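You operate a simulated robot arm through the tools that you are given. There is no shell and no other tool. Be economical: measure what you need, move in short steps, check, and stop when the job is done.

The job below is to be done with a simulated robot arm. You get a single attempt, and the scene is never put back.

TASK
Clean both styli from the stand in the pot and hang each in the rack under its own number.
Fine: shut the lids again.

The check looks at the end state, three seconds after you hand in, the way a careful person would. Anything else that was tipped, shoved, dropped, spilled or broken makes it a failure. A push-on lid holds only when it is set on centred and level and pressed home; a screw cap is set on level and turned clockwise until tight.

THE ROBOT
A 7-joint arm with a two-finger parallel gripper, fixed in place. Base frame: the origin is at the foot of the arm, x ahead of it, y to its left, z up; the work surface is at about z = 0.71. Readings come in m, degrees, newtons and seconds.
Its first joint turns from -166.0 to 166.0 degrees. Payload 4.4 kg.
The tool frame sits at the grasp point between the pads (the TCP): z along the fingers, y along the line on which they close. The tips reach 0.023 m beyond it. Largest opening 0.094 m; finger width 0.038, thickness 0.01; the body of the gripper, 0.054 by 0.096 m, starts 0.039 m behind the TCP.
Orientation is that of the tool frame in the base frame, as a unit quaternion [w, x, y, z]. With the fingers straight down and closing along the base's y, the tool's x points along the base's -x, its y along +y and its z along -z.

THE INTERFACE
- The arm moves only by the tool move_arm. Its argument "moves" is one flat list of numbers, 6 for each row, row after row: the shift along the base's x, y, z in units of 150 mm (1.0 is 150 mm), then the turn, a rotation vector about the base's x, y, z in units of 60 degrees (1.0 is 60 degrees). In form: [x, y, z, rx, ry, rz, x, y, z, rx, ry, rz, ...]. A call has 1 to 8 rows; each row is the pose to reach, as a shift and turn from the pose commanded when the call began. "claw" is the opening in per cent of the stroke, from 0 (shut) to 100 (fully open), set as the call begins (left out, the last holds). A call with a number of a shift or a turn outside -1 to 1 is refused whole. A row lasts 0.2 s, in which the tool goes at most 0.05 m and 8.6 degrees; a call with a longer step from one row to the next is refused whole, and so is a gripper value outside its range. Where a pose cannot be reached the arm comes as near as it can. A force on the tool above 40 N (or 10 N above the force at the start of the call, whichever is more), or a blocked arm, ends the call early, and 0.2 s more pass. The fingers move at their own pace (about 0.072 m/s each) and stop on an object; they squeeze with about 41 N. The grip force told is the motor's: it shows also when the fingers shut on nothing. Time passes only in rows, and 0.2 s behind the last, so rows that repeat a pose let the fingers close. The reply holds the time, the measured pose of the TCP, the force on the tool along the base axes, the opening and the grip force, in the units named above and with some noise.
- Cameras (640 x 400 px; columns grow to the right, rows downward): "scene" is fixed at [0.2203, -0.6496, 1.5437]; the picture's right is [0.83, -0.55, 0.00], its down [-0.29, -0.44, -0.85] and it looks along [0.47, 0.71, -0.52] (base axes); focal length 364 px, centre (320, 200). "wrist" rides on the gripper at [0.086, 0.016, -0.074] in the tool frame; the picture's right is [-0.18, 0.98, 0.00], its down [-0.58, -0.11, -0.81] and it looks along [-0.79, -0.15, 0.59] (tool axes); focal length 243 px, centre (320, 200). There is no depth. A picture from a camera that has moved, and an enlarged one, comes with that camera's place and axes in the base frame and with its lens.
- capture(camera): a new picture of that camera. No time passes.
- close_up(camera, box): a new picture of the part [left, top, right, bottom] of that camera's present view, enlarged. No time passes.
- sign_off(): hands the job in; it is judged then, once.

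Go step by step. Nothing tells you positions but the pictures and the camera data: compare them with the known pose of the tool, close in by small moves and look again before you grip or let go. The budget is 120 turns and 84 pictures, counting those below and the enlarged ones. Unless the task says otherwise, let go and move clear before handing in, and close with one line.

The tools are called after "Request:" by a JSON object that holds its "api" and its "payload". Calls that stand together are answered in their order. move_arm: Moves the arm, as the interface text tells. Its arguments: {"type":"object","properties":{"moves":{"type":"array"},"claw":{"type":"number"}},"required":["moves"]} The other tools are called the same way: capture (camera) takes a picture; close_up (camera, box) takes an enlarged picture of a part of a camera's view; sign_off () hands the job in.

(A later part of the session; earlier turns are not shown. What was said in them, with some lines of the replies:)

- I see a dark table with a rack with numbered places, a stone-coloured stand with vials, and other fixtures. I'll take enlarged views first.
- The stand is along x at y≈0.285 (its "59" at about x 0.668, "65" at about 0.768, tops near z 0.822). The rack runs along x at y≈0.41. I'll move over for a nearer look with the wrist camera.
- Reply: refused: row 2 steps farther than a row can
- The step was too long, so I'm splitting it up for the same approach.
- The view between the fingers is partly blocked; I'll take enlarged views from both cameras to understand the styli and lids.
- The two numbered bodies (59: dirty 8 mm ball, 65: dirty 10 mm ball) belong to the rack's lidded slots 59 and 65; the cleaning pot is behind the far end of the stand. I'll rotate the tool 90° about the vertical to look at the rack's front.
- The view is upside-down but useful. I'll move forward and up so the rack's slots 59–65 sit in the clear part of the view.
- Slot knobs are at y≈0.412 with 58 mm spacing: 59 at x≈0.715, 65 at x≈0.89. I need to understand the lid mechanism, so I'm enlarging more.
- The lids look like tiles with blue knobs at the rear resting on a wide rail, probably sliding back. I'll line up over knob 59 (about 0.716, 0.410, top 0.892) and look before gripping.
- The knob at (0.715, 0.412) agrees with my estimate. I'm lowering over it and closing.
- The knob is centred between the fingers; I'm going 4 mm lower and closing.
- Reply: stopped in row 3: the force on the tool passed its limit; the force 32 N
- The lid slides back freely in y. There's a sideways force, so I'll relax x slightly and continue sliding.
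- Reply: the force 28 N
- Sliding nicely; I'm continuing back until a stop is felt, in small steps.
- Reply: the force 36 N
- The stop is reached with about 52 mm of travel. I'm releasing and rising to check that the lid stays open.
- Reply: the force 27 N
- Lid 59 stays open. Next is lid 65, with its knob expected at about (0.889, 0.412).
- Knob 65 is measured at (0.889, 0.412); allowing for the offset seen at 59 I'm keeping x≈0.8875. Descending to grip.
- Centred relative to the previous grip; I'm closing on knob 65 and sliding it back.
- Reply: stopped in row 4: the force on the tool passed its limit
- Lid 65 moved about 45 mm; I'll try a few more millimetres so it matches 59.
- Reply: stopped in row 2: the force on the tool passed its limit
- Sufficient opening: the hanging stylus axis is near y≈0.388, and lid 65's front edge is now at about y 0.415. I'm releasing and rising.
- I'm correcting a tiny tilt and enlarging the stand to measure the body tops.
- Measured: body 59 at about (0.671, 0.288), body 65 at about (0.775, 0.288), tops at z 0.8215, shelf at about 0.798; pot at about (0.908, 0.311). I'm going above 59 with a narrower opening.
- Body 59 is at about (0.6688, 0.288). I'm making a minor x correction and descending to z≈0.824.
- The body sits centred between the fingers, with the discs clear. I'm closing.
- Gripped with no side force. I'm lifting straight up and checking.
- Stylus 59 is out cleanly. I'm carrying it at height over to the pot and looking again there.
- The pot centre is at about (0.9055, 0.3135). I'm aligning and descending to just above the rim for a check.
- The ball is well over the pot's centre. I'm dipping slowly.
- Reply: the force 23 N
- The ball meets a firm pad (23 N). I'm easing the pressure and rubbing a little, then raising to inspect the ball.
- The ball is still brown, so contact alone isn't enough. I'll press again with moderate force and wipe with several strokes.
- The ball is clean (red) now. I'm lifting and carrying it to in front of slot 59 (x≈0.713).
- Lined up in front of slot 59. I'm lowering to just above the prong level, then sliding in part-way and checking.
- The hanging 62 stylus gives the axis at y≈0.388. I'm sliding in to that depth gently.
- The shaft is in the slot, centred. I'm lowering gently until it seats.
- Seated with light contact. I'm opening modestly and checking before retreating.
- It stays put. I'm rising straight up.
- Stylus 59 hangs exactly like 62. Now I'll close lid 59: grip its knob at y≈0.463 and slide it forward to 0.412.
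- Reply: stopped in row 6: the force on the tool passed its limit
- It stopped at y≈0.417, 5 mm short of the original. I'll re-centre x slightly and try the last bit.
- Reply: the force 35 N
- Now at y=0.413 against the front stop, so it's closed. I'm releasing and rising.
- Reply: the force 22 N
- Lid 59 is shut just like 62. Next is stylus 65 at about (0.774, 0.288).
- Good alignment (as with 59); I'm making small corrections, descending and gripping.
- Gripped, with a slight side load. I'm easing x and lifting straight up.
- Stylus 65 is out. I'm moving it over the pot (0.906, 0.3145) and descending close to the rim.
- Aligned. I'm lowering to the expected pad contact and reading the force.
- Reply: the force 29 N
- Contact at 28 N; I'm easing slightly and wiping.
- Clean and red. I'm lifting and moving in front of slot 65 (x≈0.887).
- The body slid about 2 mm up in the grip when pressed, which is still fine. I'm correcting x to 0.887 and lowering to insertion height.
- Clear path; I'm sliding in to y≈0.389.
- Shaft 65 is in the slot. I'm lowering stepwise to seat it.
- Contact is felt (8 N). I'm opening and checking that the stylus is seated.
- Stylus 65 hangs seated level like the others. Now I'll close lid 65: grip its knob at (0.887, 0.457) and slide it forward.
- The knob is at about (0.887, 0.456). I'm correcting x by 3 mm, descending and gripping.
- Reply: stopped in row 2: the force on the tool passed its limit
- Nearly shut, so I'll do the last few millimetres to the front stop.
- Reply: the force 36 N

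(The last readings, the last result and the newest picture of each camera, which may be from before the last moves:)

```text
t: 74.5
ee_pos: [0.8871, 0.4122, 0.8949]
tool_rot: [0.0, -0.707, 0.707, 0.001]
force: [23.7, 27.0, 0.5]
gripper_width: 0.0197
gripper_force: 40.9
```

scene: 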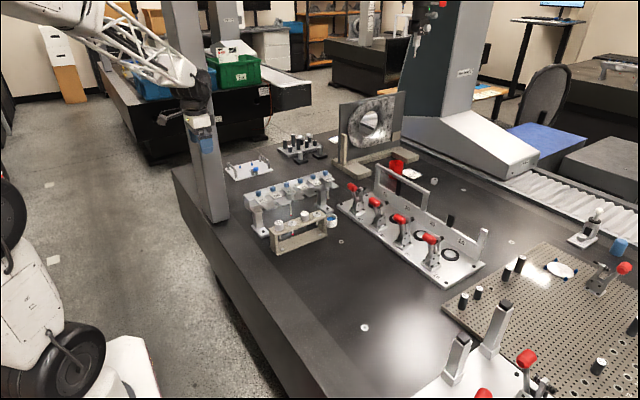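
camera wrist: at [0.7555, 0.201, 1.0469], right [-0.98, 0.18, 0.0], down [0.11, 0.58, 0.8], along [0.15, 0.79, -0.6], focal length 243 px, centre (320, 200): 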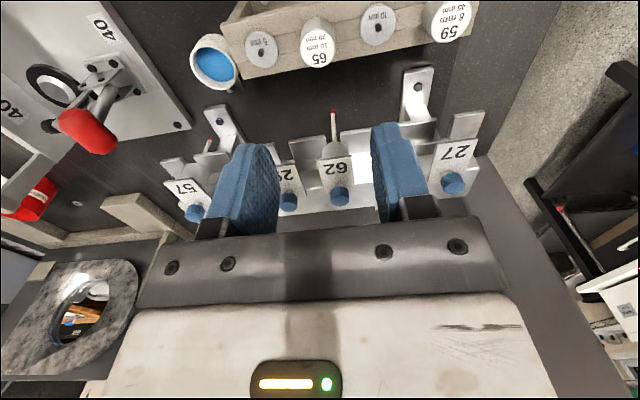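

At the front stop (27 N, y=0.412). I'm easing off, releasing and retreating upwards.

Request:
{"api": "move_arm", "payload": {"moves": [0.003, 0.012, 0, 0, 0, 0, 0.003, 0.012, 0, 0, 0, 0]}}

Request:
{"api": "move_arm", "payload": {"moves": [0, 0, 0, 0, 0, 0, 0, 0, 0, 0, 0, 0, 0, 0, 0, 0, 0, 0, 0, 0, 0.25, 0, 0, 0, 0, -0.2, 0.5, 0, 0, 0, -0.2, -0.4, 0.6, 0, 0, 0, -0.4, -0.6, 0.7, 0, 0, 0, -0.4, -0.6, 0.7, 0, 0, 0], "claw": 55}}

Request:
{"api": "close_up", "payload": {"camera": "scene", "box": [250, 155, 350, 245]}}

Request:
{"api": "close_up", "payload": {"camera": "wrist", "box": [180, 0, 460, 240]}}

```text
t: 75.1
ee_pos: [0.8879, 0.4108, 0.8959]
tool_rot: [0.0, 0.707, -0.707, 0.0]
force: [-1.7, 3.3, 6.6]
gripper_width: 0.02
gripper_force: 41.0
```

```text
t: 76.9
ee_pos: [0.8267, 0.3223, 1.0006]
tool_rot: [0.0, -0.707, 0.707, 0.001]
force: [0.2, -0.5, -0.6]
gripper_width: 0.0515
gripper_force: 0.0
```

```text
4.44 times, centred on (300, 200) of scene
camera zoom: at [0.2203, -0.6496, 1.5437], right [0.83, -0.55, 0.0], down [-0.29, -0.44, -0.85], along [0.47, 0.71, -0.52], focal length 1616 px, centre (409, 200)
```

zoom: 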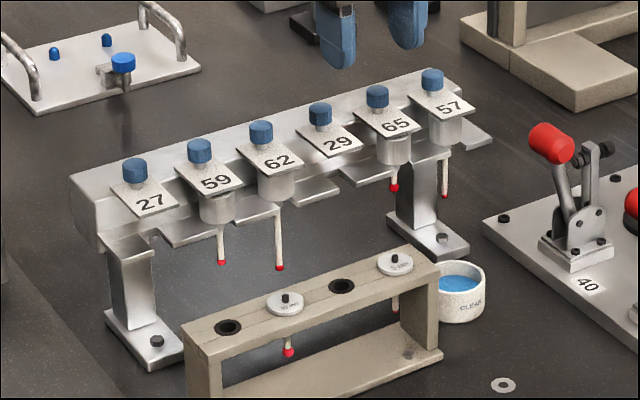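

```text
1.67 times, centred on (320, 120) of wrist
camera zoom: at [0.8121, 0.237, 1.0764], right [-0.98, 0.18, 0.0], down [0.11, 0.58, 0.81], along [0.15, 0.79, -0.59], focal length 404 px, centre (320, 333)
```

zoom: 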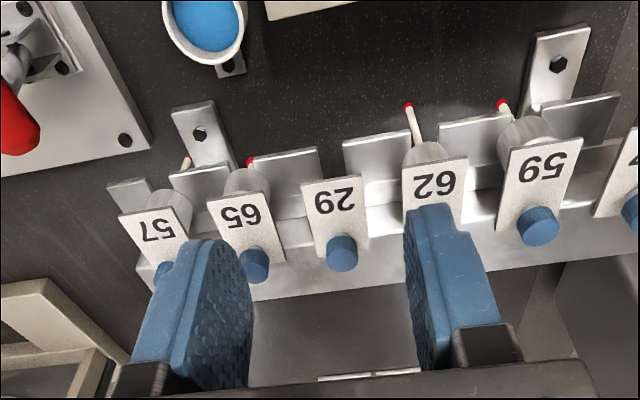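

Both hang under their numbers with the lids shut. One last look at the balls for cleanliness.

Request:
{"api": "close_up", "payload": {"camera": "scene", "box": [290, 175, 340, 215]}}

Request:
{"api": "close_up", "payload": {"camera": "scene", "box": [255, 180, 305, 220]}}

```text
10.00 times, centred on (315, 195) of scene
camera zoom: at [0.2203, -0.6496, 1.5437], right [0.83, -0.55, 0.0], down [-0.29, -0.44, -0.85], along [0.47, 0.71, -0.52], focal length 3637 px, centre (370, 250)
```

zoom: 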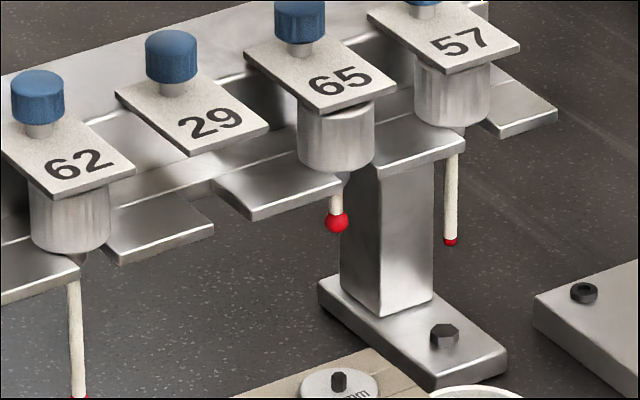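

```text
10.00 times, centred on (280, 200) of scene
camera zoom: at [0.2203, -0.6496, 1.5437], right [0.83, -0.55, 0.0], down [-0.29, -0.44, -0.85], along [0.47, 0.71, -0.52], focal length 3637 px, centre (720, 200)
```

zoom: 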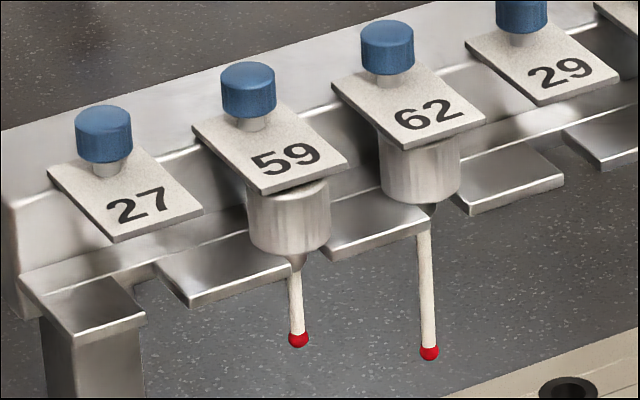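

Compared with 62 and 57, the two I hung may sit a few millimetres forward. I'll measure that more closely.

Request:
{"api": "close_up", "payload": {"camera": "wrist", "box": [350, 40, 450, 110]}}

Request:
{"api": "close_up", "payload": {"camera": "wrist", "box": [230, 70, 330, 140]}}

```text
5.71 times, centred on (400, 75) of wrist
camera zoom: at [0.8121, 0.237, 1.0764], right [-0.98, 0.18, 0.0], down [0.11, 0.58, 0.81], along [0.15, 0.79, -0.59], focal length 1386 px, centre (-137, 914)
```

zoom: 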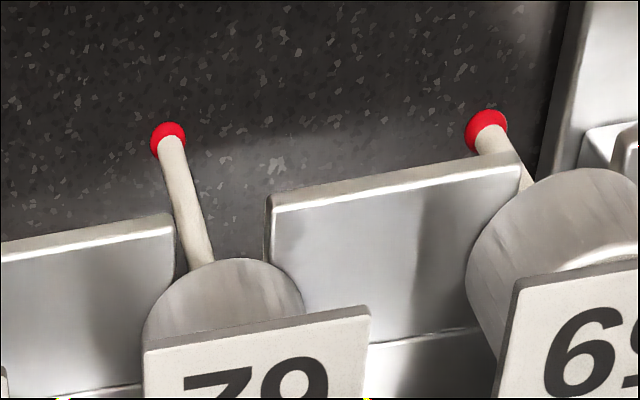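

```text
5.71 times, centred on (280, 105) of wrist
camera zoom: at [0.8121, 0.237, 1.0764], right [-0.98, 0.18, 0.0], down [0.11, 0.58, 0.81], along [0.15, 0.79, -0.59], focal length 1386 px, centre (549, 743)
```

zoom: 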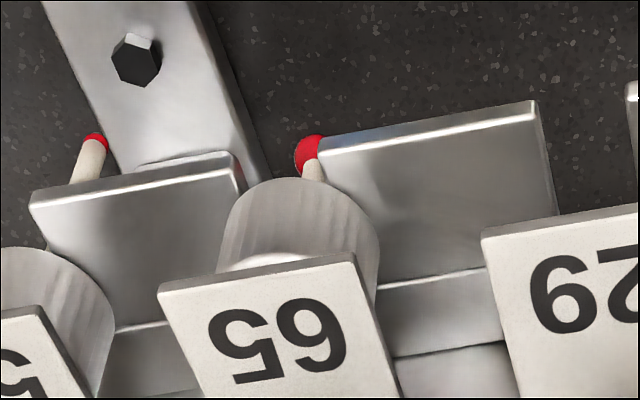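

They sit about 5 mm forward of the 62/57 position (top rims visible). I'll nudge them back with closed fingers tilted 20°, so the tips touch the body below the lid. First, get into position in front of 59.

Request:
{"api": "move_arm", "payload": {"moves": [-0.25, 0, -0.05, 0.1, 0, 0, -0.5, 0, -0.15, 0.2, 0, 0, -0.75, -0.02, -0.3, 0.333, 0, 0, -0.755, -0.02, -0.5, 0.333, 0, 0, -0.755, -0.02, -0.5, 0.333, 0, 0], "claw": 0}}

Request:
{"api": "close_up", "payload": {"camera": "wrist", "box": [180, 0, 460, 240]}}

```text
t: 78.1
ee_pos: [0.7147, 0.3183, 0.925]
tool_rot: [-0.123, 0.697, -0.696, -0.124]
force: [-0.6, 0.1, 0.3]
gripper_width: 0.0002
gripper_force: 41.3
```

```text
1.67 times, centred on (320, 120) of wrist
camera zoom: at [0.6997, 0.2133, 0.9663], right [-0.98, 0.17, 0.06], down [0.11, 0.27, 0.96], along [0.15, 0.95, -0.28], focal length 404 px, centre (320, 333)
```

zoom: 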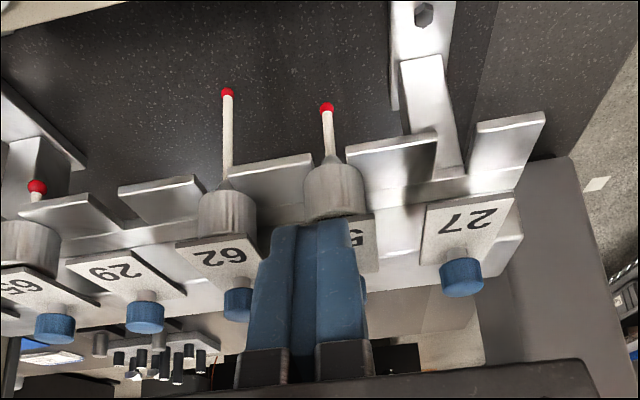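

The tilt is as intended. I'm lowering in front of body 59 and moving close.

Request:
{"api": "move_arm", "payload": {"moves": [-0.007, 0, -0.2, 0, 0, 0, -0.007, 0, -0.4, 0, 0, 0, -0.007, 0, -0.447, 0, 0, 0, -0.007, 0.08, -0.447, 0, 0, 0, -0.007, 0.12, -0.447, 0, 0, 0, -0.007, 0.12, -0.447, 0, 0, 0]}}

Request:
{"api": "close_up", "payload": {"camera": "wrist", "box": [180, 0, 460, 240]}}

Request:
{"api": "close_up", "payload": {"camera": "scene", "box": [255, 170, 315, 220]}}

```text
t: 79.5
ee_pos: [0.7122, 0.3365, 0.8584]
tool_rot: [-0.123, 0.696, -0.696, -0.124]
force: [-0.6, -0.2, 0.1]
gripper_width: 0.0002
gripper_force: 40.9
```

```text
1.67 times, centred on (320, 120) of wrist
camera zoom: at [0.6978, 0.2317, 0.8994], right [-0.98, 0.17, 0.06], down [0.11, 0.27, 0.96], along [0.15, 0.95, -0.28], focal length 404 px, centre (320, 333)
```

zoom: 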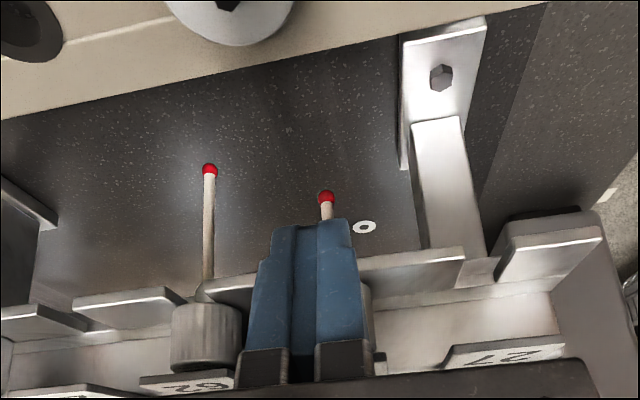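

```text
8.00 times, centred on (285, 195) of scene
camera zoom: at [0.2203, -0.6496, 1.5437], right [0.83, -0.55, 0.0], down [-0.29, -0.44, -0.85], along [0.47, 0.71, -0.52], focal length 2909 px, centre (600, 240)
```

zoom: 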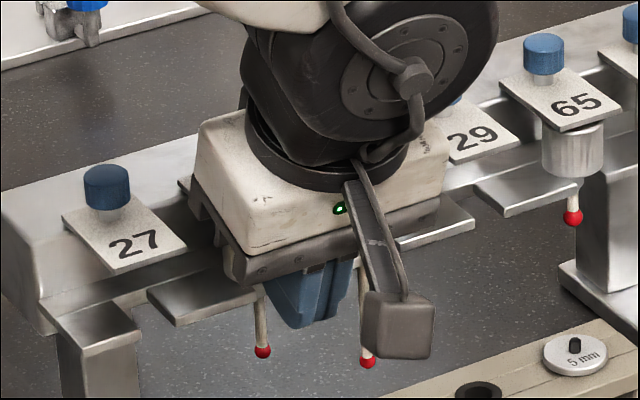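

I'm nudging forward a few millimetres, watching ball 59 and the force.

Request:
{"api": "move_arm", "payload": {"moves": [0, 0.02, 0, 0, 0, 0, 0, 0.04, 0, 0, 0, 0, 0, 0.06, 0, 0, 0, 0, 0, 0.06, 0, 0, 0, 0]}}

Request:
{"api": "close_up", "payload": {"camera": "scene", "box": [255, 170, 315, 220]}}

```text
t: 80.5
ee_pos: [0.7123, 0.3459, 0.8579]
tool_rot: [-0.123, 0.696, -0.696, -0.124]
force: [0.6, -1.3, 0.2]
gripper_width: 0.0
gripper_force: 40.8
```

```text
refused: no pictures are left
```

The pictures are used up, so I'll only make a small further nudge that geometry says stays below and clear of the lid, and watch the force.

Request:
{"api": "move_arm", "payload": {"moves": [0, 0.01, 0, 0, 0, 0, 0, 0.02, 0, 0, 0, 0, 0, 0.028, 0, 0, 0, 0, 0, 0.028, 0, 0, 0, 0]}}

```text
t: 81.5
ee_pos: [0.713, 0.3488, 0.857]
tool_rot: [-0.122, 0.696, -0.696, -0.123]
force: [-0.4, 0.9, 1.4]
gripper_width: 0.0
gripper_force: 41.0
```

No notable force. I'm backing away, rising, and going to the same spot in front of 65.

Request:
{"api": "move_arm", "payload": {"moves": [0, -0.1, 0, 0, 0, 0, 0, -0.2, 0, 0, 0, 0, 0, -0.21, 0.2, 0, 0, 0, 0, -0.21, 0.45, 0, 0, 0, 0.3, -0.21, 0.5, 0, 0, 0, 0.6, -0.21, 0.5, 0, 0, 0, 0.9, -0.21, 0.5, 0, 0, 0, 0.9, -0.21, 0.5, 0, 0, 0]}}

Request:
{"api": "move_arm", "payload": {"moves": [0.26, 0, 0, 0, 0, 0, 0.26, 0, 0, 0, 0, 0]}}

```text
t: 83.3
ee_pos: [0.8463, 0.3172, 0.9343]
tool_rot: [-0.122, 0.697, -0.696, -0.123]
force: [0.0, 0.2, 0.2]
gripper_width: 0.0
gripper_force: 40.3
```

```text
t: 83.9
ee_pos: [0.8864, 0.3166, 0.9356]
tool_rot: [-0.122, 0.696, -0.696, -0.123]
force: [0.7, 0.2, -0.3]
gripper_width: 0.0
gripper_force: 41.0
```

I'm lowering and repeating the same small nudge on 65.

Request:
{"api": "move_arm", "payload": {"moves": [0.004, 0, -0.2, 0, 0, 0, 0.004, 0, -0.4, 0, 0, 0, 0.004, 0, -0.51, 0, 0, 0, 0.004, 0.08, -0.51, 0, 0, 0, 0.004, 0.14, -0.51, 0, 0, 0, 0.004, 0.14, -0.51, 0, 0, 0]}}

Request:
{"api": "move_arm", "payload": {"moves": [0, 0.02, 0, 0, 0, 0, 0, 0.04, 0, 0, 0, 0, 0, 0.06, 0, 0, 0, 0, 0, 0.078, 0, 0, 0, 0, 0, 0.078, 0, 0, 0, 0]}}

```text
t: 85.3
ee_pos: [0.887, 0.3401, 0.8564]
tool_rot: [-0.122, 0.696, -0.696, -0.123]
force: [-0.3, -0.2, -0.3]
gripper_width: 0.0
gripper_force: 40.8
```

```text
t: 86.5
ee_pos: [0.8864, 0.3523, 0.8563]
tool_rot: [-0.122, 0.696, -0.696, -0.123]
force: [0.3, 0.6, 0.1]
gripper_width: 0.0
gripper_force: 41.0
```

No resistance was felt. I'm backing straight out, rising clear and then handing in.

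Request:
{"api": "move_arm", "payload": {"moves": [0, -0.1, 0, 0, 0, 0, 0, -0.22, 0, 0, 0, 0, 0, -0.22, 0.25, 0, 0, 0, 0, -0.22, 0.5, 0, 0, 0, -0.1, -0.3, 0.75, 0, 0, 0, -0.3, -0.4, 0.95, 0, 0, 0, -0.3, -0.4, 0.95, 0, 0, 0]}}

```text
t: 88.1
ee_pos: [0.8425, 0.2917, 0.9989]
tool_rot: [-0.123, 0.697, -0.696, -0.124]
force: [-0.4, 0.2, -0.5]
gripper_width: 0.0001
gripper_force: 41.2
```

The arm is clear with nothing held, so I'm handing in.

Request:
{"api": "sign_off", "payload": {}}

```text
The job is handed in.
```

Both styli were wiped clean in the pot and hung under 59 and 65, and both lids were shut; my last small nudge to seat each one deeper was made after the pictures ran out, so I couldn't check it by eye.
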